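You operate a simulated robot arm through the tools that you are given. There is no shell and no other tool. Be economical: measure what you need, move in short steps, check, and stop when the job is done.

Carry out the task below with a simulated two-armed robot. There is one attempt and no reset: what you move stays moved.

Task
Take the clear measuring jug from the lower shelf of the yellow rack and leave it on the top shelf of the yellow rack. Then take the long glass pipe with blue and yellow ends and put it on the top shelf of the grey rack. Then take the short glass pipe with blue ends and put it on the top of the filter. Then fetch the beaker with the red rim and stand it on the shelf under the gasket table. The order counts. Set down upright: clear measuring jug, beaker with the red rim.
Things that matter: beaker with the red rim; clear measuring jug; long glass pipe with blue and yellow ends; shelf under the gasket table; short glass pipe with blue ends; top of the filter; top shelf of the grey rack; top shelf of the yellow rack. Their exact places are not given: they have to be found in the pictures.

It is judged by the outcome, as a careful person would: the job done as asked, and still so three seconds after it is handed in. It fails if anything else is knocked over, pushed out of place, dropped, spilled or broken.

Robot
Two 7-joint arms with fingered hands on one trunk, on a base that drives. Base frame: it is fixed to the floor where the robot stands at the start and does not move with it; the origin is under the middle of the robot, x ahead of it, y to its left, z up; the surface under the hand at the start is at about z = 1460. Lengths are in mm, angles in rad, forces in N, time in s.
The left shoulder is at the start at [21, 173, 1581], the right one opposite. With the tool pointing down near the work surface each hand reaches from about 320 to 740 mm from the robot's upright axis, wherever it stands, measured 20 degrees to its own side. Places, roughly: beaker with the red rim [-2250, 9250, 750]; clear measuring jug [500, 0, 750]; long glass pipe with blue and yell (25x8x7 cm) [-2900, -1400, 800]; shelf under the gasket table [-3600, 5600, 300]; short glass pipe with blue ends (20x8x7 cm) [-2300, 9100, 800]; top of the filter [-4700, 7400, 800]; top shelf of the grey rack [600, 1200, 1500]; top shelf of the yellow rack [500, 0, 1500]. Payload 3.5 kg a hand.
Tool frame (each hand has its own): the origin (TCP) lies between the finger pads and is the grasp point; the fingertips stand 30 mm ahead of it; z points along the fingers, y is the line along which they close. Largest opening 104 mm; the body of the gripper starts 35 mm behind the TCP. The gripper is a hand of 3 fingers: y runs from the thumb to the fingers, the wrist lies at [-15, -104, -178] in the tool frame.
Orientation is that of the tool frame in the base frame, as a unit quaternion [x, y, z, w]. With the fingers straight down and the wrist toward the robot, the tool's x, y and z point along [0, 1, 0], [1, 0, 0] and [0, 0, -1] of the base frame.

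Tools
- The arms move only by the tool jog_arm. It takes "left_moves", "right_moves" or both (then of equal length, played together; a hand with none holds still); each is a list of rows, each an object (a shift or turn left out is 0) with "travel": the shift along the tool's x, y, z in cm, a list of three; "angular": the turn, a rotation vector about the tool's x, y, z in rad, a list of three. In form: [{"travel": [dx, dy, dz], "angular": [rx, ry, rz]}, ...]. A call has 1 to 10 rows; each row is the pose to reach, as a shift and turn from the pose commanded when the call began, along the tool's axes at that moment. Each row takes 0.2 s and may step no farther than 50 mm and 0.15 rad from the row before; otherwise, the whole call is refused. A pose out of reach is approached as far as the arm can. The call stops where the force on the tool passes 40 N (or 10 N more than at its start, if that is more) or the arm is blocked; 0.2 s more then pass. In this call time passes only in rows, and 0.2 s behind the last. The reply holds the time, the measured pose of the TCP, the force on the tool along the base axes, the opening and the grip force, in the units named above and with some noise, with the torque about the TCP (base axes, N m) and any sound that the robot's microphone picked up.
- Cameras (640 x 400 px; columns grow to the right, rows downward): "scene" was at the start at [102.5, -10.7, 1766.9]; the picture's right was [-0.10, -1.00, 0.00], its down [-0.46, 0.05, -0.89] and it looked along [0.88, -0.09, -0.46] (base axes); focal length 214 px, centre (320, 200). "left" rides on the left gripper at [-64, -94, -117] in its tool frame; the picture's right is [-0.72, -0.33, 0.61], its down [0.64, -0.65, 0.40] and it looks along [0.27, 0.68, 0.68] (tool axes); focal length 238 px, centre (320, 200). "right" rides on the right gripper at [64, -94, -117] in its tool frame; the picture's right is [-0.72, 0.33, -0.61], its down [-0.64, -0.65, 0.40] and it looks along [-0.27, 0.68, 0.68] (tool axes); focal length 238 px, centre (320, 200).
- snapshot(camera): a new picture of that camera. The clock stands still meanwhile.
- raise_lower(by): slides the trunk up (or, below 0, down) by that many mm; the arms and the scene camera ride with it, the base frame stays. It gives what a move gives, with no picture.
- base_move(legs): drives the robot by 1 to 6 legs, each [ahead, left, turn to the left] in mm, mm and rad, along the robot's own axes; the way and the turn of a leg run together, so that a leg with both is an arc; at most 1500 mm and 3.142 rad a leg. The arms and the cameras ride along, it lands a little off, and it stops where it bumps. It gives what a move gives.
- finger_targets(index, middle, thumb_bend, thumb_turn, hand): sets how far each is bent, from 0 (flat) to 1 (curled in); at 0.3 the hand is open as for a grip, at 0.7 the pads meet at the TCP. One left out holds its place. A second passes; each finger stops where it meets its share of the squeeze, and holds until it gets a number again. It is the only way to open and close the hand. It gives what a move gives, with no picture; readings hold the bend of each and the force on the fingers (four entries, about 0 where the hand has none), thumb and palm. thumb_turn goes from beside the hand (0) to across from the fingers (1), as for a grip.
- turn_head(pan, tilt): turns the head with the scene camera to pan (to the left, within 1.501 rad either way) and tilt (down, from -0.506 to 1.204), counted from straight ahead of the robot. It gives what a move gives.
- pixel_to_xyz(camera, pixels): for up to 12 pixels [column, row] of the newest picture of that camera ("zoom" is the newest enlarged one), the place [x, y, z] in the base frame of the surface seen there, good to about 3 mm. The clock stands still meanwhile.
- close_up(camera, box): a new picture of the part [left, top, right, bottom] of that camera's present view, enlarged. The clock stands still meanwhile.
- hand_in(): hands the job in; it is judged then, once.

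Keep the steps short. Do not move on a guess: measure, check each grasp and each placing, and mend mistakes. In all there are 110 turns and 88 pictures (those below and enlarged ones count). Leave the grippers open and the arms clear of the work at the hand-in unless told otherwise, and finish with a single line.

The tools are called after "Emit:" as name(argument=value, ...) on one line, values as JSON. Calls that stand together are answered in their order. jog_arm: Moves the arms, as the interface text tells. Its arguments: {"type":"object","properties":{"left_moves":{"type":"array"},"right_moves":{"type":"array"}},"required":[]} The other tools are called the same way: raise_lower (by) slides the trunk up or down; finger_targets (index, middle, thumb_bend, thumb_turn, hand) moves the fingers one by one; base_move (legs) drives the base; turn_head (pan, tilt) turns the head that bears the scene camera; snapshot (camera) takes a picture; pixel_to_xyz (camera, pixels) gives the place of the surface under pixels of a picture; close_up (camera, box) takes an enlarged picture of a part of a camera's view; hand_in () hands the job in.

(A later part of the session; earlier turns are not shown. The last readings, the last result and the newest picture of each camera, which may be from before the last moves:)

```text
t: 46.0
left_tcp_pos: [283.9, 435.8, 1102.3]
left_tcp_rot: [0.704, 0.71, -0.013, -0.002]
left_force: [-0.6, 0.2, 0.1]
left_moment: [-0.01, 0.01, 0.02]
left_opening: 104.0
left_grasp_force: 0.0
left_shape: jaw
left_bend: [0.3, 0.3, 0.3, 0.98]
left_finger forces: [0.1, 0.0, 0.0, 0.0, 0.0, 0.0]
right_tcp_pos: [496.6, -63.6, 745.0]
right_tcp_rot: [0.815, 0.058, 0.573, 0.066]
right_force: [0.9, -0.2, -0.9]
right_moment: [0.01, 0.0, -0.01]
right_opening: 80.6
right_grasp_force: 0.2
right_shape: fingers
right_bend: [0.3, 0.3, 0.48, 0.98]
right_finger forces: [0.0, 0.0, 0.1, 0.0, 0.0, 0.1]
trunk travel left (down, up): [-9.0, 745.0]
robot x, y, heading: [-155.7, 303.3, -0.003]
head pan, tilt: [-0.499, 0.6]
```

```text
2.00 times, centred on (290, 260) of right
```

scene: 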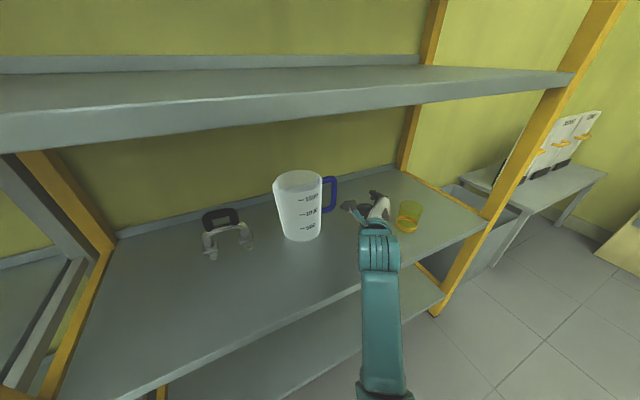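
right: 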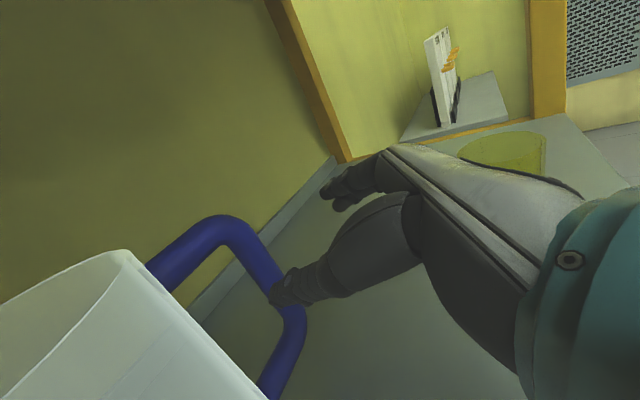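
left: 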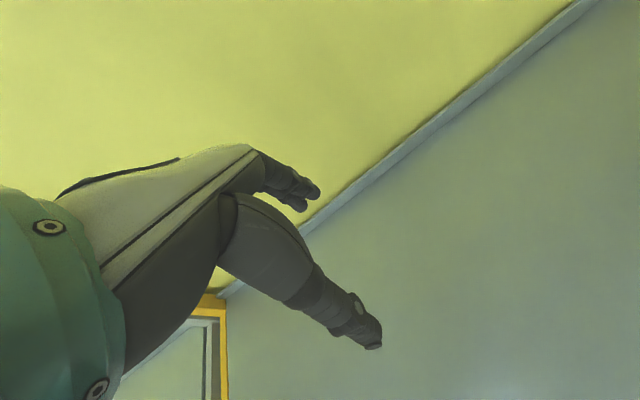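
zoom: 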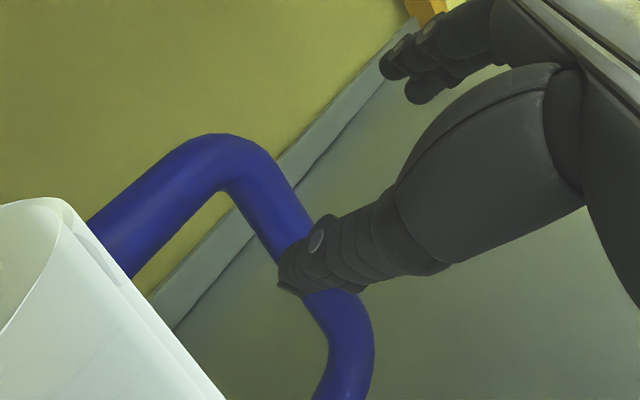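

The arm moved up rather than left because of limits, so I'll use the base to shift left 14 mm.

Emit:
base_move(legs=[[0, 14, 0]])

Emit:
close_up(camera="right", box=[130, 160, 450, 360])

Emit:
pixel_to_xyz(camera="zoom", pixels=[[290, 270], [300, 285], [320, 240], [350, 240], [270, 200], [330, 330], [60, 220], [130, 290], [430, 90], [395, 70]])

```text
t: 46.7
left_tcp_pos: [284.3, 450.7, 1101.6]
left_tcp_rot: [0.704, 0.71, -0.013, -0.003]
left_force: [-0.4, -0.4, -0.9]
left_moment: [-0.04, 0.0, 0.01]
left_opening: 103.9
left_grasp_force: 0.1
left_shape: jaw
left_bend: [0.3, 0.3, 0.3, 0.98]
left_finger forces: [0.1, 0.0, 0.0, 0.0, 0.1, 0.0]
right_tcp_pos: [496.4, -48.6, 745.8]
right_tcp_rot: [0.815, 0.059, 0.573, 0.065]
right_force: [0.0, -0.5, -1.0]
right_moment: [0.0, 0.01, 0.01]
right_opening: 80.5
right_grasp_force: 0.1
right_shape: fingers
right_bend: [0.3, 0.3, 0.48, 0.98]
right_finger forces: [0.0, 0.0, 0.0, 0.0, 0.0, 0.1]
trunk travel left (down, up): [-9.0, 745.0]
robot x, y, heading: [-157.2, 318.7, -0.002]
head pan, tilt: [-0.499, 0.6]
```

```text
2.00 times, centred on (290, 260) of right
```

zoom: 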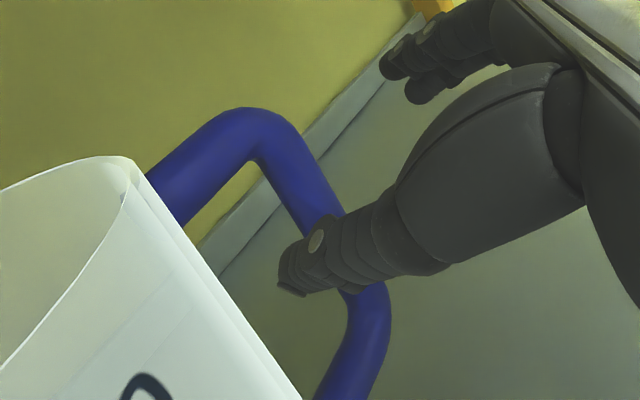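

```text
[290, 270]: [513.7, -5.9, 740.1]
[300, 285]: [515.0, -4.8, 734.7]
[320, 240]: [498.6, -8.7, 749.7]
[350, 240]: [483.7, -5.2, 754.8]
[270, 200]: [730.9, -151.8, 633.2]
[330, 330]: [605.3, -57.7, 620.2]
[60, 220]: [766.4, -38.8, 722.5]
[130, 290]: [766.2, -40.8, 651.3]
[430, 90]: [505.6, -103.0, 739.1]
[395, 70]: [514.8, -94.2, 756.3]
```

The thumb now spans about y -5 to -22, between the wall (~+10) and the bar (-36). I'll advance 42 mm.

Emit:
base_move(legs=[[42, 0, 0]])

Emit:
close_up(camera="right", box=[130, 160, 450, 360])

```text
t: 47.6
left_tcp_pos: [326.5, 450.2, 1100.8]
left_tcp_rot: [0.704, 0.71, -0.012, -0.002]
left_force: [0.2, -0.6, 0.0]
left_moment: [0.0, 0.01, 0.02]
left_opening: 104.1
left_grasp_force: 0.0
left_shape: jaw
left_bend: [0.3, 0.3, 0.3, 0.98]
left_finger forces: [0.0, 0.0, 0.1, 0.0, 0.1, 0.0]
right_tcp_pos: [539.5, -49.2, 746.6]
right_tcp_rot: [0.814, 0.06, 0.574, 0.068]
right_force: [-0.4, 0.4, 0.6]
right_moment: [-0.02, 0.02, -0.01]
right_opening: 80.7
right_grasp_force: 0.1
right_shape: fingers
right_bend: [0.3, 0.3, 0.48, 0.98]
right_finger forces: [0.1, 0.0, 0.0, 0.1, 0.0, 0.0]
trunk travel left (down, up): [-9.0, 745.0]
robot x, y, heading: [-113.2, 316.7, -0.002]
head pan, tilt: [-0.499, 0.6]
```

```text
2.00 times, centred on (290, 260) of right
```

zoom: 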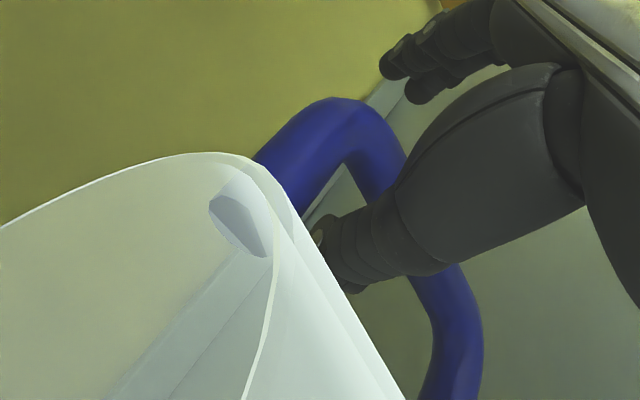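

The thumb is inside the handle and the two fingers are outside. I'll close the hand.

Emit:
finger_targets(hand="right", index=0.85, middle=0.85, thumb_bend=0.8)

Emit:
close_up(camera="right", box=[130, 160, 450, 360])

```text
t: 48.6
left_tcp_pos: [326.7, 448.7, 1101.9]
left_tcp_rot: [0.704, 0.71, -0.013, -0.003]
left_force: [0.8, 0.2, -0.8]
left_moment: [-0.01, 0.03, 0.01]
left_opening: 103.9
left_grasp_force: 0.0
left_shape: jaw
left_bend: [0.3, 0.3, 0.3, 0.98]
left_finger forces: [0.1, 0.1, 0.0, 0.0, 0.0, 0.1]
right_tcp_pos: [538.2, -50.4, 747.0]
right_tcp_rot: [0.814, 0.06, 0.574, 0.067]
right_force: [-0.5, -0.2, 0.0]
right_moment: [-0.01, -0.04, 0.03]
right_opening: 0.0
right_grasp_force: 1.0
right_shape: fingers
right_bend: [0.71, 0.85, 0.79, 0.97]
right_finger forces: [0.0, 0.8, 0.1, 0.1, 0.9, 0.1]
trunk travel left (down, up): [-9.0, 745.0]
robot x, y, heading: [-116.5, 319.5, -0.005]
head pan, tilt: [-0.499, 0.6]
```

```text
2.00 times, centred on (290, 260) of right
```

zoom: 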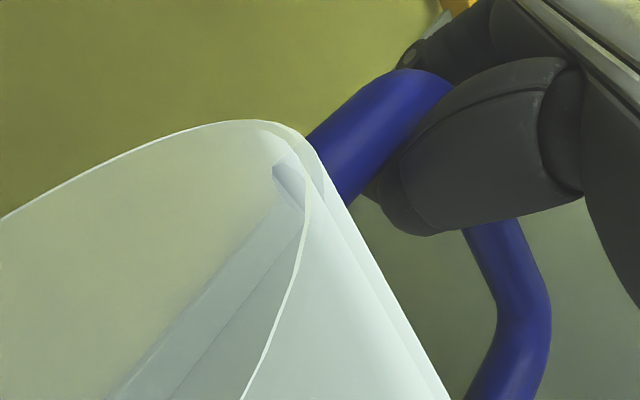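

The pads met with the bar enclosed behind them, and the jug shifted slightly. I'll look from the scene camera.

Emit:
close_up(camera="scene", box=[240, 130, 480, 280])

Emit:
pixel_to_xyz(camera="zoom", pixels=[[200, 100], [280, 100], [300, 120]])

```text
2.67 times, centred on (360, 205) of scene
```

zoom: 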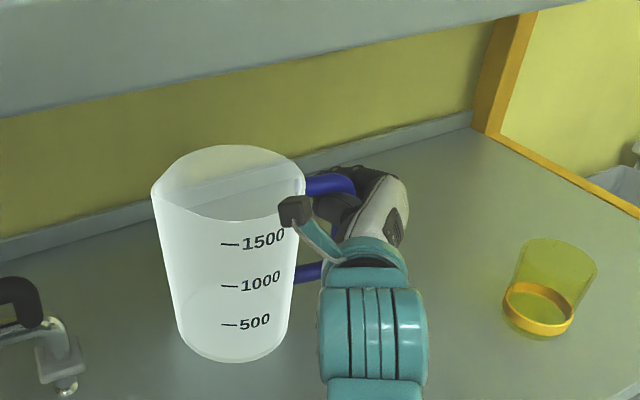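

```text
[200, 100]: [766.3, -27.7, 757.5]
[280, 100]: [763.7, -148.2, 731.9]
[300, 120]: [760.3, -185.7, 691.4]
```

I'd rather have a pad grip. I'll reopen to the pre-grip shape and measure where the bar sits relative to the hand.

Emit:
finger_targets(hand="right", index=0.4, middle=0.4, thumb_bend=0.48)

Emit:
close_up(camera="right", box=[130, 160, 450, 360])

Emit:
pixel_to_xyz(camera="zoom", pixels=[[350, 130], [400, 100], [430, 80], [480, 240], [500, 280], [530, 310], [370, 270], [400, 210], [270, 160], [420, 200]])

```text
t: 49.6
left_tcp_pos: [324.3, 449.1, 1101.1]
left_tcp_rot: [0.704, 0.71, -0.012, -0.002]
left_force: [-0.3, 0.7, 0.5]
left_moment: [-0.02, -0.02, 0.02]
left_opening: 103.9
left_grasp_force: 0.1
left_shape: jaw
left_bend: [0.3, 0.3, 0.3, 0.98]
left_finger forces: [0.0, 0.0, 0.0, 0.0, 0.0, 0.1]
right_tcp_pos: [538.5, -51.1, 747.0]
right_tcp_rot: [0.814, 0.06, 0.574, 0.068]
right_force: [-0.8, 0.5, 0.7]
right_moment: [-0.05, -0.01, 0.01]
right_opening: 67.0
right_grasp_force: 0.0
right_shape: fingers
right_bend: [0.4, 0.4, 0.48, 0.97]
right_finger forces: [0.1, 0.0, 0.0, 0.0, 0.0, 0.0]
trunk travel left (down, up): [-9.0, 745.0]
robot x, y, heading: [-116.8, 318.8, -0.006]
head pan, tilt: [-0.499, 0.6]
```

```text
2.00 times, centred on (290, 260) of right
```

zoom: 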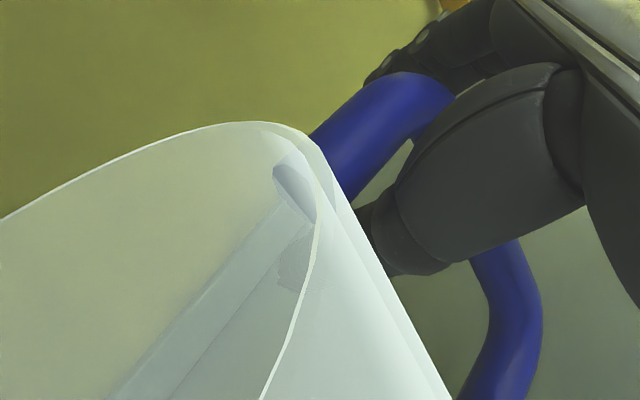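

```text
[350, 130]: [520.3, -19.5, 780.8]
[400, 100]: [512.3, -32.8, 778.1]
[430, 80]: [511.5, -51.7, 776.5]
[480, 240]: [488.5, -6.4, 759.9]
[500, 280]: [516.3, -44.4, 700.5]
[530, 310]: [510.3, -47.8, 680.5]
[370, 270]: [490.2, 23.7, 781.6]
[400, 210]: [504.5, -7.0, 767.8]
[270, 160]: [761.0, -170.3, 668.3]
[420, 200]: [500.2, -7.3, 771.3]
```

The jug was pulled about 18 mm toward me, so the bar centre is now ≈(519,-50). I'll back off 27 mm so the bar lies at the pads and close gradually.

Emit:
base_move(legs=[[-27, 0, 0]])

Emit:
finger_targets(hand="right", index=0.58, middle=0.58, thumb_bend=0.6)

Emit:
close_up(camera="right", box=[130, 160, 450, 360])

```text
t: 50.4
left_tcp_pos: [298.9, 449.4, 1102.6]
left_tcp_rot: [0.704, 0.71, -0.012, -0.002]
left_force: [0.0, -1.1, -0.2]
left_moment: [0.03, 0.02, 0.0]
left_opening: 103.4
left_grasp_force: 0.1
left_shape: jaw
left_bend: [0.3, 0.3, 0.3, 0.98]
left_finger forces: [0.0, 0.1, 0.0, 0.0, 0.0, 0.0]
right_tcp_pos: [510.9, -50.4, 747.1]
right_tcp_rot: [0.814, 0.06, 0.574, 0.068]
right_force: [-0.5, 0.3, 0.2]
right_moment: [0.0, 0.0, 0.02]
right_opening: 67.2
right_grasp_force: 0.0
right_shape: fingers
right_bend: [0.4, 0.4, 0.48, 0.97]
right_finger forces: [0.1, 0.0, 0.1, 0.0, 0.0, 0.0]
trunk travel left (down, up): [-9.0, 745.0]
robot x, y, heading: [-141.3, 320.5, -0.004]
head pan, tilt: [-0.499, 0.6]
```

```text
t: 51.4
left_tcp_pos: [299.3, 449.7, 1103.2]
left_tcp_rot: [0.705, 0.709, -0.012, -0.002]
left_force: [0.6, 0.7, 0.8]
left_moment: [-0.04, -0.04, 0.02]
left_opening: 103.5
left_grasp_force: 0.0
left_shape: jaw
left_bend: [0.3, 0.3, 0.3, 0.98]
left_finger forces: [0.0, 0.0, 0.0, 0.1, 0.0, 0.1]
right_tcp_pos: [511.3, -50.8, 748.3]
right_tcp_rot: [0.814, 0.061, 0.574, 0.069]
right_force: [0.6, -0.2, -0.4]
right_moment: [-0.02, -0.02, -0.02]
right_opening: 30.9
right_grasp_force: 0.1
right_shape: fingers
right_bend: [0.57, 0.57, 0.6, 0.97]
right_finger forces: [0.1, 0.1, 0.0, 0.0, 0.0, 0.0]
trunk travel left (down, up): [-9.0, 745.0]
robot x, y, heading: [-140.9, 320.9, -0.002]
head pan, tilt: [-0.499, 0.6]
```

```text
2.00 times, centred on (290, 260) of right
```

zoom: 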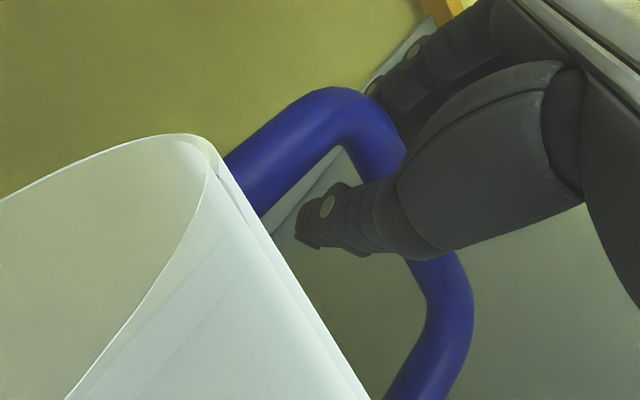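

The bar is still between the pads at 31 mm opening. Now I'll close it firmly.

Emit:
finger_targets(hand="right", index=0.72, middle=0.72, thumb_bend=0.74)

Emit:
close_up(camera="right", box=[130, 160, 450, 360])

```text
t: 52.4
left_tcp_pos: [298.3, 449.7, 1101.8]
left_tcp_rot: [0.705, 0.71, -0.013, -0.002]
left_force: [-0.2, -1.0, 0.0]
left_moment: [0.03, 0.04, 0.01]
left_opening: 103.9
left_grasp_force: 0.0
left_shape: jaw
left_bend: [0.3, 0.3, 0.3, 0.98]
left_finger forces: [0.0, 0.0, 0.0, 0.1, 0.1, 0.0]
right_tcp_pos: [511.0, -50.3, 748.8]
right_tcp_rot: [0.813, 0.061, 0.574, 0.068]
right_force: [0.3, -0.9, 0.7]
right_moment: [0.0, -0.04, 0.04]
right_opening: 0.0
right_grasp_force: 5.0
right_shape: fingers
right_bend: [0.72, 0.71, 0.72, 0.97]
right_finger forces: [2.7, 2.4, 0.0, 0.1, 5.0, 0.0]
trunk travel left (down, up): [-9.0, 745.0]
robot x, y, heading: [-137.7, 319.3, 0.002]
head pan, tilt: [-0.499, 0.6]
```

```text
2.00 times, centred on (290, 260) of right
```

zoom: 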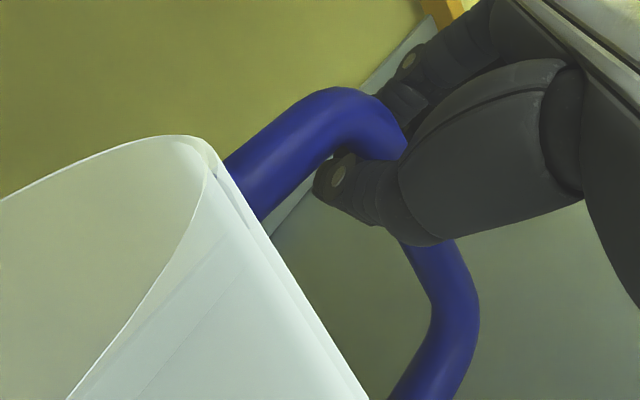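

The pads closed on each other ahead of the bar, so the bar must sit further out toward the tips. I'll reopen to 31 mm, back off 14 mm and close again.

Emit:
finger_targets(hand="right", index=0.54, middle=0.54, thumb_bend=0.57)

Emit:
base_move(legs=[[-14, 0, 0]])

Emit:
finger_targets(hand="right", index=0.72, middle=0.72, thumb_bend=0.74)

Emit:
close_up(camera="right", box=[130, 160, 450, 360])

```text
t: 53.4
left_tcp_pos: [299.3, 450.6, 1102.1]
left_tcp_rot: [0.705, 0.709, -0.011, -0.003]
left_force: [-0.1, 0.0, 1.0]
left_moment: [-0.01, 0.03, -0.01]
left_opening: 103.6
left_grasp_force: 0.0
left_shape: jaw
left_bend: [0.3, 0.3, 0.3, 0.98]
left_finger forces: [0.0, 0.0, 0.0, 0.0, 0.0, 0.0]
right_tcp_pos: [512.7, -50.1, 747.4]
right_tcp_rot: [0.814, 0.061, 0.574, 0.068]
right_force: [0.2, -0.5, 0.0]
right_moment: [-0.02, 0.01, 0.0]
right_opening: 38.6
right_grasp_force: 0.0
right_shape: fingers
right_bend: [0.54, 0.54, 0.56, 0.97]
right_finger forces: [0.0, 0.0, 0.0, 0.1, 0.1, 0.0]
trunk travel left (down, up): [-9.0, 745.0]
robot x, y, heading: [-142.4, 318.4, -0.003]
head pan, tilt: [-0.499, 0.6]
```

```text
t: 54.2
left_tcp_pos: [285.4, 450.3, 1100.9]
left_tcp_rot: [0.704, 0.71, -0.013, -0.003]
left_force: [-1.1, -0.1, -0.8]
left_moment: [0.0, 0.0, -0.03]
left_opening: 103.7
left_grasp_force: 0.0
left_shape: jaw
left_bend: [0.3, 0.3, 0.3, 0.98]
left_finger forces: [0.0, 0.0, 0.0, 0.0, 0.1, 0.0]
right_tcp_pos: [496.9, -50.3, 747.4]
right_tcp_rot: [0.814, 0.061, 0.574, 0.068]
right_force: [-0.6, 0.3, -0.1]
right_moment: [-0.02, 0.0, 0.0]
right_opening: 38.7
right_grasp_force: 0.1
right_shape: fingers
right_bend: [0.54, 0.54, 0.56, 0.97]
right_finger forces: [0.0, 0.0, 0.0, 0.1, 0.2, 0.0]
trunk travel left (down, up): [-9.0, 745.0]
robot x, y, heading: [-154.3, 318.8, -0.002]
head pan, tilt: [-0.499, 0.6]
```

```text
t: 55.2
left_tcp_pos: [284.9, 449.5, 1103.1]
left_tcp_rot: [0.704, 0.71, -0.012, -0.003]
left_force: [-0.5, -0.1, -0.3]
left_moment: [-0.01, 0.02, -0.02]
left_opening: 103.6
left_grasp_force: 0.2
left_shape: jaw
left_bend: [0.3, 0.3, 0.3, 0.98]
left_finger forces: [0.0, 0.0, 0.0, 0.0, 0.0, 0.0]
right_tcp_pos: [497.1, -50.4, 747.1]
right_tcp_rot: [0.814, 0.061, 0.574, 0.069]
right_force: [0.1, -0.1, -0.8]
right_moment: [-0.04, 0.05, 0.03]
right_opening: 9.9
right_grasp_force: 10.0
right_shape: fingers
right_bend: [0.71, 0.67, 0.67, 0.97]
right_finger forces: [6.0, 4.9, 0.0, 0.0, 9.2, 0.0]
trunk travel left (down, up): [-9.0, 745.0]
robot x, y, heading: [-157.1, 322.0, -0.006]
head pan, tilt: [-0.499, 0.6]
```

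```text
2.00 times, centred on (290, 260) of right
```

zoom: 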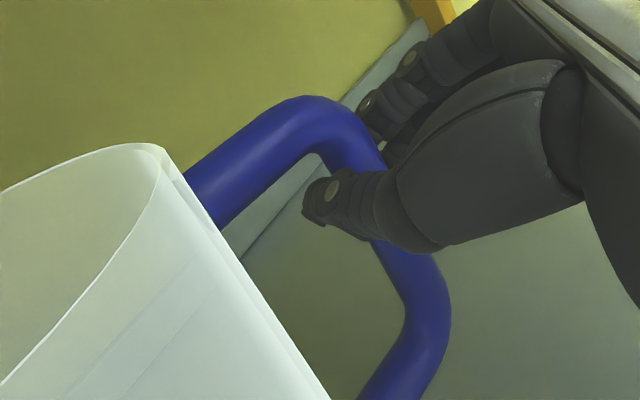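

Now it is gripping the bar: opening 9.9, force 10 N. I'll squeeze harder.

Emit:
finger_targets(hand="right", index=0.9, middle=0.9, thumb_bend=0.9)

Emit:
raise_lower(by=15)

Emit:
close_up(camera="scene", box=[240, 130, 480, 280])

```text
t: 56.2
left_tcp_pos: [284.7, 449.7, 1101.6]
left_tcp_rot: [0.705, 0.709, -0.012, -0.003]
left_force: [0.2, -0.1, -0.5]
left_moment: [0.02, 0.02, 0.01]
left_opening: 104.0
left_grasp_force: 0.1
left_shape: jaw
left_bend: [0.3, 0.3, 0.3, 0.98]
left_finger forces: [0.0, 0.1, 0.0, 0.0, 0.1, 0.0]
right_tcp_pos: [498.3, -51.3, 746.8]
right_tcp_rot: [0.813, 0.061, 0.575, 0.068]
right_force: [0.6, 1.0, -1.6]
right_moment: [-0.07, -0.04, -0.03]
right_opening: 0.1
right_grasp_force: 1.0
right_shape: fingers
right_bend: [0.83, 0.9, 0.82, 0.95]
right_finger forces: [0.0, 0.0, 0.0, 0.0, 1.3, 0.0]
trunk travel left (down, up): [-9.0, 745.0]
robot x, y, heading: [-158.0, 322.7, -0.003]
head pan, tilt: [-0.499, 0.6]
```

```text
t: 56.8
left_tcp_pos: [285.4, 450.1, 1116.1]
left_tcp_rot: [0.704, 0.71, -0.013, -0.004]
left_force: [0.5, -1.1, 0.1]
left_moment: [0.01, 0.0, -0.01]
left_opening: 104.0
left_grasp_force: 0.1
left_shape: jaw
left_bend: [0.3, 0.3, 0.3, 0.98]
left_finger forces: [0.1, 0.1, 0.0, 0.1, 0.0, 0.1]
right_tcp_pos: [496.6, -58.9, 767.7]
right_tcp_rot: [0.812, 0.068, 0.573, 0.085]
right_force: [-1.0, -0.2, -0.5]
right_moment: [0.0, -0.02, -0.01]
right_opening: 0.0
right_grasp_force: 0.4
right_shape: fingers
right_bend: [0.83, 0.9, 0.82, 0.95]
right_finger forces: [0.1, 0.1, 0.0, 0.0, 0.6, 0.0]
trunk travel left (down, up): [-24.0, 730.0]
robot x, y, heading: [-156.0, 315.0, -0.001]
head pan, tilt: [-0.499, 0.6]
```

```text
2.67 times, centred on (360, 205) of scene
```

zoom: 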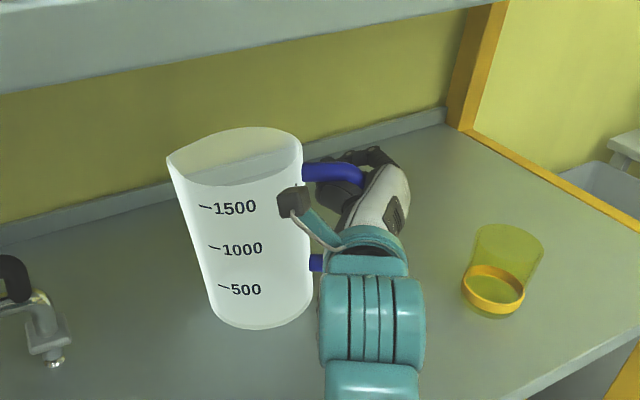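

The harder squeeze let the bar slip into the closed ring of fingers again. It's securely caged, so I'll raise a little more to see how the jug hangs.

Emit:
raise_lower(by=25)

Emit:
close_up(camera="scene", box=[240, 130, 480, 280])

```text
t: 57.5
left_tcp_pos: [286.2, 450.6, 1141.7]
left_tcp_rot: [0.705, 0.709, -0.012, -0.004]
left_force: [0.2, 0.1, 0.4]
left_moment: [0.03, -0.03, 0.01]
left_opening: 103.9
left_grasp_force: 0.2
left_shape: jaw
left_bend: [0.3, 0.3, 0.3, 0.98]
left_finger forces: [0.0, 0.0, 0.0, 0.0, 0.1, 0.0]
right_tcp_pos: [497.2, -60.8, 793.2]
right_tcp_rot: [0.812, 0.065, 0.574, 0.085]
right_force: [-0.3, -1.0, 0.8]
right_moment: [0.0, 0.02, 0.03]
right_opening: 0.0
right_grasp_force: 0.5
right_shape: fingers
right_bend: [0.83, 0.9, 0.82, 0.95]
right_finger forces: [0.0, 0.4, 0.0, 0.0, 0.0, 0.5]
trunk travel left (down, up): [-49.0, 705.0]
robot x, y, heading: [-152.2, 316.5, -0.006]
head pan, tilt: [-0.499, 0.6]
```

```text
2.67 times, centred on (360, 205) of scene
```

zoom: 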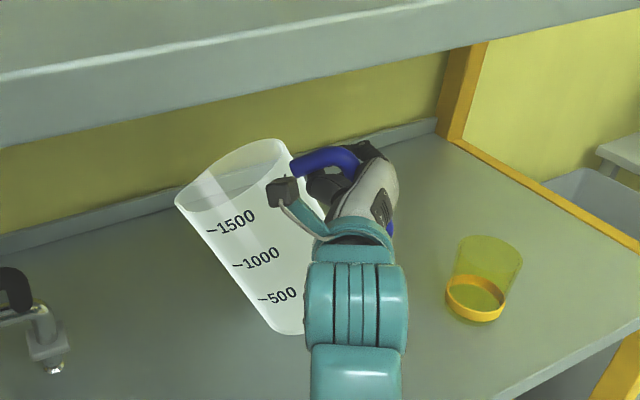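

Caged only, it tips about 25°, which is not good. I'll set it back down and regrip at the pads with the moderate squeeze that held 10 N.

Emit:
raise_lower(by=-40)

Emit:
finger_targets(hand="right", index=0.5, middle=0.5, thumb_bend=0.54)

Emit:
snapshot(camera="right")

Emit:
close_up(camera="scene", box=[240, 130, 480, 280])

Emit:
pixel_to_xyz(camera="right", pixels=[[270, 225], [300, 215], [320, 215], [330, 300], [335, 320], [340, 340], [290, 270], [300, 255]])

```text
t: 58.4
left_tcp_pos: [283.7, 449.8, 1102.3]
left_tcp_rot: [0.704, 0.71, -0.012, -0.002]
left_force: [0.1, 0.2, 0.7]
left_moment: [0.0, -0.01, -0.03]
left_opening: 103.8
left_grasp_force: 0.0
left_shape: jaw
left_bend: [0.3, 0.3, 0.3, 0.98]
left_finger forces: [0.1, 0.1, 0.0, 0.0, 0.0, 0.0]
right_tcp_pos: [497.9, -58.5, 756.0]
right_tcp_rot: [0.81, 0.066, 0.576, 0.083]
right_force: [0.1, -0.2, -1.1]
right_moment: [-0.05, 0.02, 0.0]
right_opening: 0.1
right_grasp_force: 0.5
right_shape: fingers
right_bend: [0.83, 0.9, 0.82, 0.95]
right_finger forces: [0.0, 0.0, 0.1, 0.0, 1.5, 0.0]
trunk travel left (down, up): [-9.0, 745.0]
robot x, y, heading: [-155.3, 315.1, -0.003]
head pan, tilt: [-0.499, 0.6]
```

```text
t: 59.4
left_tcp_pos: [286.3, 448.7, 1102.5]
left_tcp_rot: [0.704, 0.71, -0.013, -0.002]
left_force: [-0.3, -0.4, 0.6]
left_moment: [0.0, 0.0, 0.01]
left_opening: 103.6
left_grasp_force: 0.1
left_shape: jaw
left_bend: [0.3, 0.3, 0.3, 0.98]
left_finger forces: [0.0, 0.1, 0.0, 0.0, 0.0, 0.0]
right_tcp_pos: [497.9, -58.0, 755.5]
right_tcp_rot: [0.81, 0.066, 0.577, 0.083]
right_force: [-0.3, 0.7, -1.3]
right_moment: [-0.07, 0.0, -0.01]
right_opening: 46.7
right_grasp_force: 0.3
right_shape: fingers
right_bend: [0.5, 0.5, 0.54, 0.98]
right_finger forces: [0.0, 0.0, 0.0, 0.1, 1.1, 0.1]
trunk travel left (down, up): [-9.0, 745.0]
robot x, y, heading: [-156.4, 319.6, 0.004]
head pan, tilt: [-0.499, 0.6]
```

```text
60 pictures are left
```

right: 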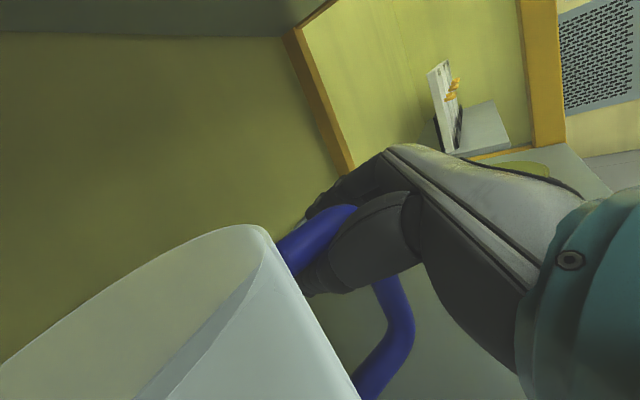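

```text
2.67 times, centred on (360, 205) of scene
```

zoom: 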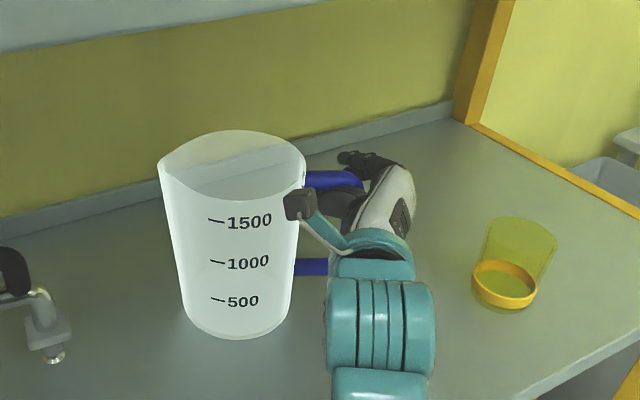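

```text
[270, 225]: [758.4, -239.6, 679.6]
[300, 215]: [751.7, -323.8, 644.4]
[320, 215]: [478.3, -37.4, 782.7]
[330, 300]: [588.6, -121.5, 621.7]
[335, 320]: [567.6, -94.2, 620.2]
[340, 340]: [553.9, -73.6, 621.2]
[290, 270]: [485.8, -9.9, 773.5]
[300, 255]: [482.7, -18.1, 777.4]
```

The jug stands upright again, with the bar at x≈488. I'll back off 30 mm and 6 mm left so the bar sits at the pads, then close with the moderate target.

Emit:
base_move(legs=[[0, 7, 0], [-31, 0, 0]])

Emit:
finger_targets(hand="right", index=0.72, middle=0.72, thumb_bend=0.74)

Emit:
close_up(camera="right", box=[130, 160, 450, 360])

```text
t: 60.5
left_tcp_pos: [253.6, 456.7, 1101.9]
left_tcp_rot: [0.705, 0.709, -0.012, -0.002]
left_force: [0.0, -0.1, -0.8]
left_moment: [0.01, -0.01, -0.01]
left_opening: 103.6
left_grasp_force: 0.1
left_shape: jaw
left_bend: [0.3, 0.3, 0.3, 0.98]
left_finger forces: [0.1, 0.0, 0.0, 0.0, 0.1, 0.1]
right_tcp_pos: [468.3, -51.3, 756.5]
right_tcp_rot: [0.81, 0.066, 0.577, 0.083]
right_force: [0.1, -0.1, 0.2]
right_moment: [0.0, 0.0, 0.01]
right_opening: 46.6
right_grasp_force: 0.0
right_shape: fingers
right_bend: [0.5, 0.5, 0.54, 0.98]
right_finger forces: [0.0, 0.0, 0.1, 0.0, 0.0, 0.0]
trunk travel left (down, up): [-9.0, 745.0]
robot x, y, heading: [-188.7, 322.3, -0.004]
head pan, tilt: [-0.499, 0.6]
```

```text
t: 61.5
left_tcp_pos: [255.3, 457.2, 1102.2]
left_tcp_rot: [0.704, 0.71, -0.013, -0.002]
left_force: [-0.1, 0.7, 0.4]
left_moment: [0.04, -0.03, -0.02]
left_opening: 103.3
left_grasp_force: 0.0
left_shape: jaw
left_bend: [0.3, 0.3, 0.3, 0.98]
left_finger forces: [0.1, 0.1, 0.0, 0.0, 0.0, 0.0]
right_tcp_pos: [466.6, -54.2, 758.6]
right_tcp_rot: [0.809, 0.067, 0.578, 0.085]
right_force: [-0.5, -0.6, 0.8]
right_moment: [-0.02, -0.02, -0.02]
right_opening: 0.1
right_grasp_force: 2.4
right_shape: fingers
right_bend: [0.71, 0.72, 0.73, 0.98]
right_finger forces: [2.4, 0.2, 0.0, 0.1, 2.7, 0.0]
trunk travel left (down, up): [-9.0, 745.0]
robot x, y, heading: [-187.5, 325.8, -0.002]
head pan, tilt: [-0.499, 0.6]
```

```text
2.00 times, centred on (290, 260) of right
```

zoom: 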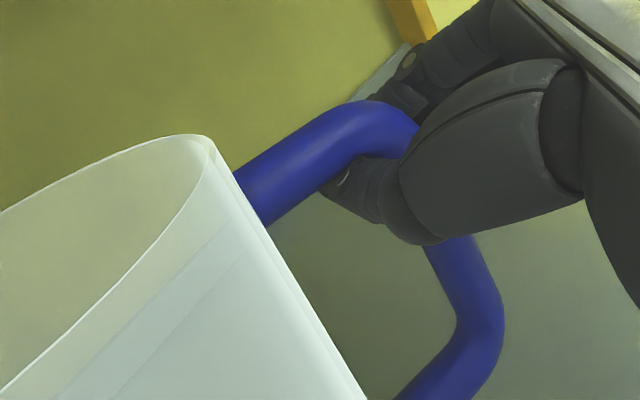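

The bar is still about 12 mm too deep, compared with the view of the grip that held. I'll reopen, back off 15 mm and close again.

Emit:
finger_targets(hand="right", index=0.54, middle=0.54, thumb_bend=0.57)

Emit:
base_move(legs=[[-15, 0, 0]])

Emit:
finger_targets(hand="right", index=0.72, middle=0.72, thumb_bend=0.74)

Emit:
raise_lower(by=12)

Emit:
snapshot(camera="right")

Emit:
close_up(camera="scene", box=[240, 130, 480, 280])

```text
t: 62.5
left_tcp_pos: [252.9, 455.8, 1102.0]
left_tcp_rot: [0.705, 0.709, -0.012, -0.002]
left_force: [-0.2, 0.6, -0.4]
left_moment: [-0.02, 0.02, 0.0]
left_opening: 103.8
left_grasp_force: 0.1
left_shape: jaw
left_bend: [0.3, 0.3, 0.3, 0.98]
left_finger forces: [0.0, 0.0, 0.0, 0.0, 0.0, 0.0]
right_tcp_pos: [468.0, -51.8, 757.8]
right_tcp_rot: [0.81, 0.067, 0.577, 0.085]
right_force: [-0.9, -0.3, 0.4]
right_moment: [-0.02, 0.04, 0.02]
right_opening: 38.6
right_grasp_force: 0.0
right_shape: fingers
right_bend: [0.54, 0.54, 0.56, 0.98]
right_finger forces: [0.1, 0.1, 0.0, 0.0, 0.0, 0.1]
trunk travel left (down, up): [-9.0, 745.0]
robot x, y, heading: [-184.3, 326.9, -0.003]
head pan, tilt: [-0.499, 0.6]
```

```text
t: 63.3
left_tcp_pos: [238.6, 457.9, 1102.6]
left_tcp_rot: [0.705, 0.709, -0.012, -0.002]
left_force: [1.3, 0.2, 0.3]
left_moment: [0.03, -0.02, 0.01]
left_opening: 103.9
left_grasp_force: 0.1
left_shape: jaw
left_bend: [0.3, 0.3, 0.3, 0.98]
left_finger forces: [0.0, 0.0, 0.0, 0.0, 0.0, 0.0]
right_tcp_pos: [451.9, -52.2, 756.9]
right_tcp_rot: [0.81, 0.067, 0.577, 0.085]
right_force: [-0.8, -0.1, 0.1]
right_moment: [0.0, 0.02, -0.02]
right_opening: 38.4
right_grasp_force: 0.1
right_shape: fingers
right_bend: [0.54, 0.54, 0.56, 0.98]
right_finger forces: [0.1, 0.1, 0.0, 0.0, 0.0, 0.1]
trunk travel left (down, up): [-9.0, 745.0]
robot x, y, heading: [-204.5, 323.8, -0.006]
head pan, tilt: [-0.499, 0.6]
```

```text
t: 64.3
left_tcp_pos: [240.5, 456.7, 1102.2]
left_tcp_rot: [0.704, 0.71, -0.012, -0.002]
left_force: [0.0, -0.5, 0.9]
left_moment: [0.0, -0.02, -0.01]
left_opening: 103.8
left_grasp_force: 0.1
left_shape: jaw
left_bend: [0.3, 0.3, 0.3, 0.98]
left_finger forces: [0.1, 0.0, 0.1, 0.0, 0.0, 0.0]
right_tcp_pos: [451.3, -51.9, 757.4]
right_tcp_rot: [0.81, 0.067, 0.577, 0.085]
right_force: [-0.3, -0.2, 0.5]
right_moment: [-0.09, -0.01, 0.02]
right_opening: 6.2
right_grasp_force: 8.7
right_shape: fingers
right_bend: [0.71, 0.67, 0.68, 0.97]
right_finger forces: [5.0, 4.4, 0.0, 0.1, 8.5, 0.0]
trunk travel left (down, up): [-9.0, 745.0]
robot x, y, heading: [-199.9, 324.7, -0.002]
head pan, tilt: [-0.499, 0.6]
```

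```text
t: 64.9
left_tcp_pos: [240.7, 457.7, 1112.8]
left_tcp_rot: [0.704, 0.71, -0.012, -0.002]
left_force: [0.4, -0.3, -0.5]
left_moment: [0.01, 0.01, 0.01]
left_opening: 103.9
left_grasp_force: 0.1
left_shape: jaw
left_bend: [0.3, 0.3, 0.3, 0.98]
left_finger forces: [0.0, 0.1, 0.0, 0.0, 0.0, 0.0]
right_tcp_pos: [452.3, -58.2, 773.2]
right_tcp_rot: [0.809, 0.071, 0.576, 0.096]
right_force: [0.5, 0.2, -1.3]
right_moment: [-0.08, 0.01, -0.02]
right_opening: 6.4
right_grasp_force: 8.5
right_shape: fingers
right_bend: [0.71, 0.71, 0.68, 0.97]
right_finger forces: [4.5, 3.8, 0.0, 0.1, 8.3, 0.0]
trunk travel left (down, up): [-21.0, 733.0]
robot x, y, heading: [-200.8, 326.7, -0.005]
head pan, tilt: [-0.499, 0.6]
```

```text
57 pictures are left
```

right: 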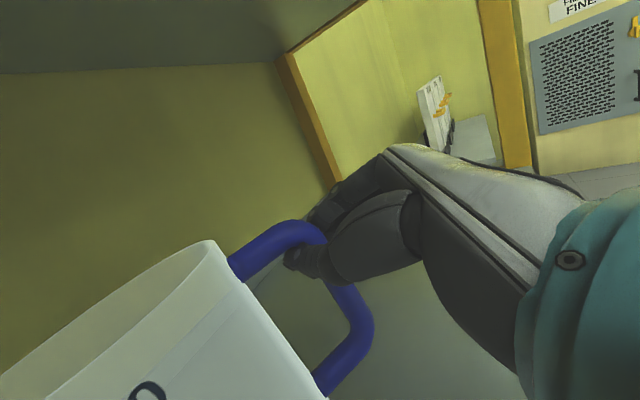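

```text
2.67 times, centred on (360, 205) of scene
```

zoom: 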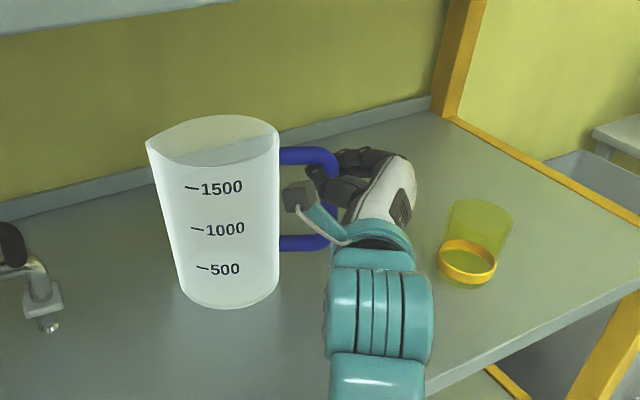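

The grip holds, force 8.5 N, and the jug seems light (moment ≈0.08 N·m). I'll raise 20 mm more and check.

Emit:
raise_lower(by=20)

Emit:
snapshot(camera="scene")

Emit:
pixel_to_xyz(camera="scene", pixels=[[320, 245], [300, 240], [330, 230]])

```text
t: 65.6
left_tcp_pos: [240.3, 457.3, 1133.9]
left_tcp_rot: [0.704, 0.71, -0.011, -0.004]
left_force: [0.0, 0.3, 0.2]
left_moment: [0.0, -0.01, 0.03]
left_opening: 103.5
left_grasp_force: 0.0
left_shape: jaw
left_bend: [0.3, 0.3, 0.3, 0.98]
left_finger forces: [0.0, 0.1, 0.1, 0.0, 0.1, 0.0]
right_tcp_pos: [453.1, -59.7, 793.6]
right_tcp_rot: [0.808, 0.07, 0.577, 0.096]
right_force: [-0.7, -1.0, 1.3]
right_moment: [0.0, -0.03, 0.0]
right_opening: 0.8
right_grasp_force: 5.8
right_shape: fingers
right_bend: [0.71, 0.72, 0.72, 0.98]
right_finger forces: [4.1, 1.0, 0.1, 0.0, 4.6, 0.0]
trunk travel left (down, up): [-41.0, 713.0]
robot x, y, heading: [-199.6, 325.8, -0.004]
head pan, tilt: [-0.499, 0.6]
```

```text
55 pictures are left
```

scene: 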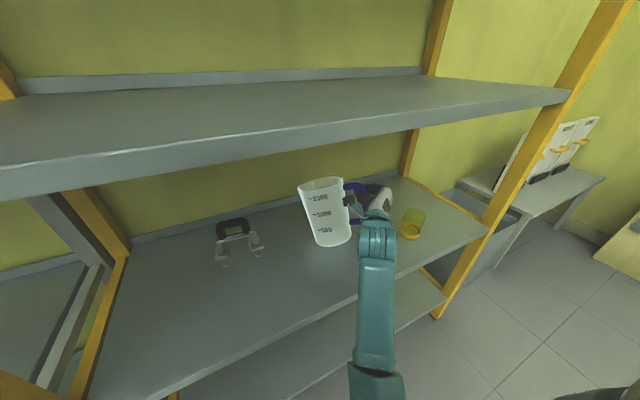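

```text
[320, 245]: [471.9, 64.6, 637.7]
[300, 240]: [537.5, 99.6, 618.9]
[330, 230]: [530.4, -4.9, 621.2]
```

The bar slipped and the jug is tilting. The pads meet the bar at an angle because the hand is pitched 19°. I'll set the jug down, release, back out, and try to level the hand so both fingers sit square on the bar.

Emit:
raise_lower(by=-32)

Emit:
finger_targets(hand="right", index=0.35, middle=0.35, thumb_bend=0.5)

Emit:
base_move(legs=[[-120, 0, 0]])

Emit:
jog_arm(right_moves=[{"travel": [0, 0, 2]}, {"travel": [0, 0, 4]}, {"travel": [0, 0, 6], "angular": [0, 0.08, 0.05]}, {"travel": [0, 0, 6.3], "angular": [0, 0.16, 0.1]}, {"travel": [0, 0, 6.3], "angular": [0, 0.24, 0.15]}, {"travel": [0, 0, 6.3], "angular": [0, 0.32, 0.2]}])

Emit:
snapshot(camera="scene")

```text
t: 66.3
left_tcp_pos: [240.2, 456.5, 1102.6]
left_tcp_rot: [0.705, 0.709, -0.012, -0.002]
left_force: [0.2, 0.4, 0.1]
left_moment: [0.0, -0.01, 0.01]
left_opening: 103.7
left_grasp_force: 0.0
left_shape: jaw
left_bend: [0.3, 0.3, 0.3, 0.98]
left_finger forces: [0.0, 0.0, 0.0, 0.0, 0.0, 0.1]
right_tcp_pos: [453.2, -58.2, 763.7]
right_tcp_rot: [0.807, 0.07, 0.579, 0.094]
right_force: [-0.3, 0.4, -1.2]
right_moment: [-0.04, -0.01, -0.01]
right_opening: 0.0
right_grasp_force: 0.5
right_shape: fingers
right_bend: [0.72, 0.72, 0.72, 0.98]
right_finger forces: [0.0, 0.1, 0.0, 0.0, 1.2, 0.0]
trunk travel left (down, up): [-9.0, 745.0]
robot x, y, heading: [-198.8, 326.2, -0.007]
head pan, tilt: [-0.499, 0.6]
```

```text
t: 67.3
left_tcp_pos: [239.6, 457.1, 1101.7]
left_tcp_rot: [0.704, 0.71, -0.012, -0.002]
left_force: [0.5, -0.5, -0.4]
left_moment: [0.0, 0.02, -0.01]
left_opening: 103.9
left_grasp_force: 0.1
left_shape: jaw
left_bend: [0.3, 0.3, 0.3, 0.98]
left_finger forces: [0.0, 0.0, 0.0, 0.0, 0.0, 0.0]
right_tcp_pos: [453.0, -57.8, 763.5]
right_tcp_rot: [0.807, 0.07, 0.578, 0.095]
right_force: [-0.2, -1.7, -0.7]
right_moment: [0.0, 0.0, -0.04]
right_opening: 71.0
right_grasp_force: 0.0
right_shape: fingers
right_bend: [0.35, 0.35, 0.5, 0.98]
right_finger forces: [0.0, 0.0, 0.0, 0.0, 0.8, 0.0]
trunk travel left (down, up): [-9.0, 745.0]
robot x, y, heading: [-198.2, 327.4, 0.001]
head pan, tilt: [-0.499, 0.6]
```

```text
t: 68.6
left_tcp_pos: [119.2, 458.5, 1102.4]
left_tcp_rot: [0.704, 0.71, -0.013, -0.003]
left_force: [-1.1, -0.2, 0.1]
left_moment: [0.02, 0.0, 0.03]
left_opening: 103.9
left_grasp_force: 0.2
left_shape: jaw
left_bend: [0.3, 0.3, 0.3, 0.98]
left_finger forces: [0.0, 0.1, 0.0, 0.0, 0.0, 0.0]
right_tcp_pos: [334.7, -56.4, 762.2]
right_tcp_rot: [0.806, 0.07, 0.58, 0.095]
right_force: [-0.5, -0.3, -1.4]
right_moment: [-0.02, 0.06, -0.02]
right_opening: 71.0
right_grasp_force: 0.1
right_shape: fingers
right_bend: [0.35, 0.35, 0.5, 0.98]
right_finger forces: [0.1, 0.0, 0.0, 0.0, 0.1, 0.1]
trunk travel left (down, up): [-9.0, 745.0]
robot x, y, heading: [-324.3, 326.5, -0.006]
head pan, tilt: [-0.499, 0.6]
```

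```text
t: 70.0
left_tcp_pos: [119.6, 456.8, 1100.8]
left_tcp_rot: [0.705, 0.71, -0.013, -0.003]
left_force: [-0.2, 0.1, 0.3]
left_moment: [0.01, -0.05, 0.01]
left_opening: 103.6
left_grasp_force: 0.0
left_shape: jaw
left_bend: [0.3, 0.3, 0.3, 0.98]
left_finger forces: [0.0, 0.0, 0.0, 0.0, 0.0, 0.0]
right_tcp_pos: [394.2, -60.9, 743.9]
right_tcp_rot: [0.707, 0.004, 0.707, 0.024]
right_force: [-1.1, -0.5, -0.3]
right_moment: [0.02, -0.02, -0.04]
right_opening: 71.1
right_grasp_force: 0.0
right_shape: fingers
right_bend: [0.35, 0.35, 0.5, 0.98]
right_finger forces: [0.0, 0.0, 0.0, 0.0, 0.0, 0.0]
trunk travel left (down, up): [-9.0, 745.0]
robot x, y, heading: [-318.9, 327.8, -0.008]
head pan, tilt: [-0.499, 0.6]
```

```text
54 pictures are left
```

scene: 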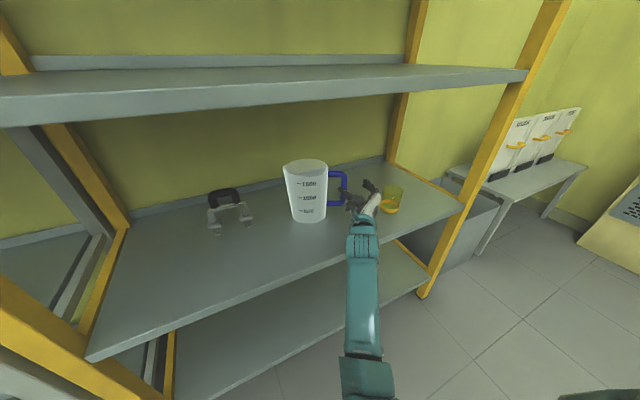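

The hand is now exactly level, z_t≈+x with x_t up. I'll lower it 2 cm to mid-handle and measure the bar.

Emit:
jog_arm(right_moves=[{"travel": [-1.1, 0, 0]}, {"travel": [-2.2, 0, 0]}])

Emit:
close_up(camera="scene", box=[260, 140, 420, 240])

Emit:
pixel_to_xyz(camera="zoom", pixels=[[280, 125], [333, 140], [333, 180], [335, 220], [280, 250], [180, 320], [100, 120], [265, 120]])

Emit:
snapshot(camera="right")

```text
t: 70.6
left_tcp_pos: [120.6, 458.3, 1101.3]
left_tcp_rot: [0.705, 0.709, -0.012, -0.002]
left_force: [0.7, -0.1, 0.3]
left_moment: [0.01, 0.0, 0.0]
left_opening: 103.9
left_grasp_force: 0.1
left_shape: jaw
left_bend: [0.3, 0.3, 0.3, 0.98]
left_finger forces: [0.0, 0.0, 0.0, 0.1, 0.0, 0.1]
right_tcp_pos: [393.3, -62.4, 721.4]
right_tcp_rot: [0.707, 0.004, 0.707, 0.025]
right_force: [-0.1, -0.3, 0.3]
right_moment: [0.04, -0.02, 0.0]
right_opening: 70.9
right_grasp_force: 0.0
right_shape: fingers
right_bend: [0.35, 0.35, 0.5, 0.98]
right_finger forces: [0.0, 0.0, 0.0, 0.0, 0.1, 0.0]
trunk travel left (down, up): [-9.0, 745.0]
robot x, y, heading: [-318.6, 323.8, -0.002]
head pan, tilt: [-0.499, 0.6]
```

```text
4.00 times, centred on (340, 190) of scene
```

zoom: 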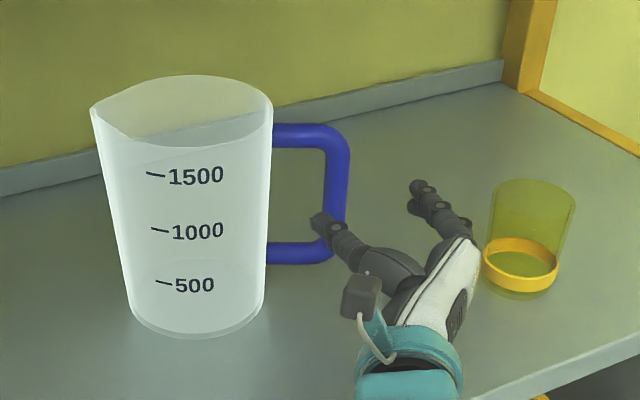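

```text
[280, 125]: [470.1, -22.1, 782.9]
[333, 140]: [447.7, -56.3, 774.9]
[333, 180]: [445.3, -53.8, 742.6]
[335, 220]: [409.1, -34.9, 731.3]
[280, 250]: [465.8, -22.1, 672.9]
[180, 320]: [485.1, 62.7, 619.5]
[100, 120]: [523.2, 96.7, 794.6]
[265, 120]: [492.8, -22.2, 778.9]
```

```text
52 pictures are left
```

right: 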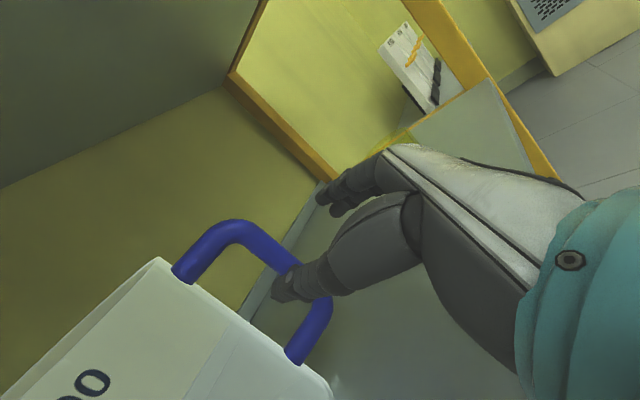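

The jug has turned so its handle points toward front-right, with the bar at about (455,-58). The thumb has room. I'll shift 5 mm left, advance 38 mm, then close.

Emit:
base_move(legs=[[0, 5, 0], [38, 0, 0]])

Emit:
finger_targets(hand="right", index=0.58, middle=0.58, thumb_bend=0.6)

Emit:
close_up(camera="right", box=[130, 160, 450, 360])

Emit:
close_up(camera="scene", box=[260, 140, 420, 240])

```text
t: 71.8
left_tcp_pos: [158.1, 462.5, 1102.2]
left_tcp_rot: [0.705, 0.709, -0.012, -0.002]
left_force: [0.1, 0.3, -0.6]
left_moment: [0.02, 0.0, -0.02]
left_opening: 103.8
left_grasp_force: 0.0
left_shape: jaw
left_bend: [0.3, 0.3, 0.3, 0.98]
left_finger forces: [0.1, 0.0, 0.0, 0.0, 0.1, 0.0]
right_tcp_pos: [431.5, -56.7, 721.1]
right_tcp_rot: [0.707, 0.004, 0.707, 0.023]
right_force: [-0.2, -1.7, 0.3]
right_moment: [-0.01, 0.01, -0.02]
right_opening: 71.2
right_grasp_force: 0.1
right_shape: fingers
right_bend: [0.35, 0.35, 0.5, 0.98]
right_finger forces: [0.0, 0.0, 0.0, 0.0, 0.0, 0.1]
trunk travel left (down, up): [-9.0, 745.0]
robot x, y, heading: [-283.3, 332.3, 0.004]
head pan, tilt: [-0.499, 0.6]
```

```text
t: 72.8
left_tcp_pos: [157.5, 461.5, 1101.2]
left_tcp_rot: [0.705, 0.709, -0.013, -0.002]
left_force: [0.1, 0.2, 0.2]
left_moment: [-0.02, -0.04, 0.01]
left_opening: 103.9
left_grasp_force: 0.1
left_shape: jaw
left_bend: [0.3, 0.3, 0.3, 0.98]
left_finger forces: [0.0, 0.1, 0.1, 0.0, 0.0, 0.0]
right_tcp_pos: [431.2, -56.9, 722.9]
right_tcp_rot: [0.708, 0.004, 0.706, 0.024]
right_force: [-0.3, -0.4, 0.5]
right_moment: [-0.01, 0.01, -0.01]
right_opening: 30.6
right_grasp_force: 0.0
right_shape: fingers
right_bend: [0.57, 0.57, 0.6, 0.98]
right_finger forces: [0.0, 0.0, 0.0, 0.0, 0.0, 0.0]
trunk travel left (down, up): [-9.0, 745.0]
robot x, y, heading: [-281.8, 326.9, -0.004]
head pan, tilt: [-0.499, 0.6]
```

```text
2.00 times, centred on (290, 260) of right
```

zoom: 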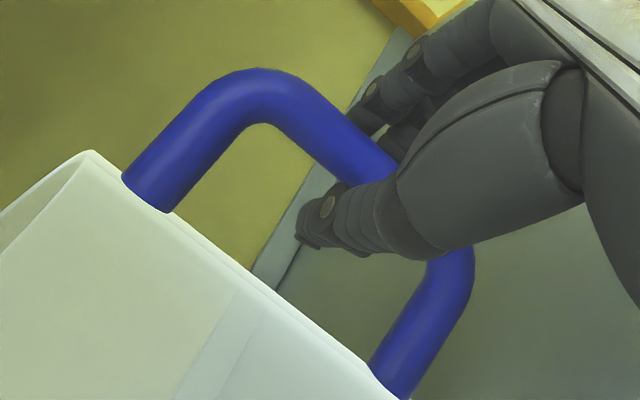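

```text
4.00 times, centred on (340, 190) of scene
```

zoom: 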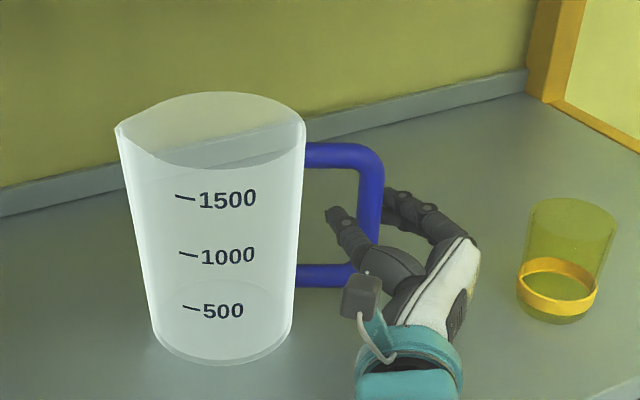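

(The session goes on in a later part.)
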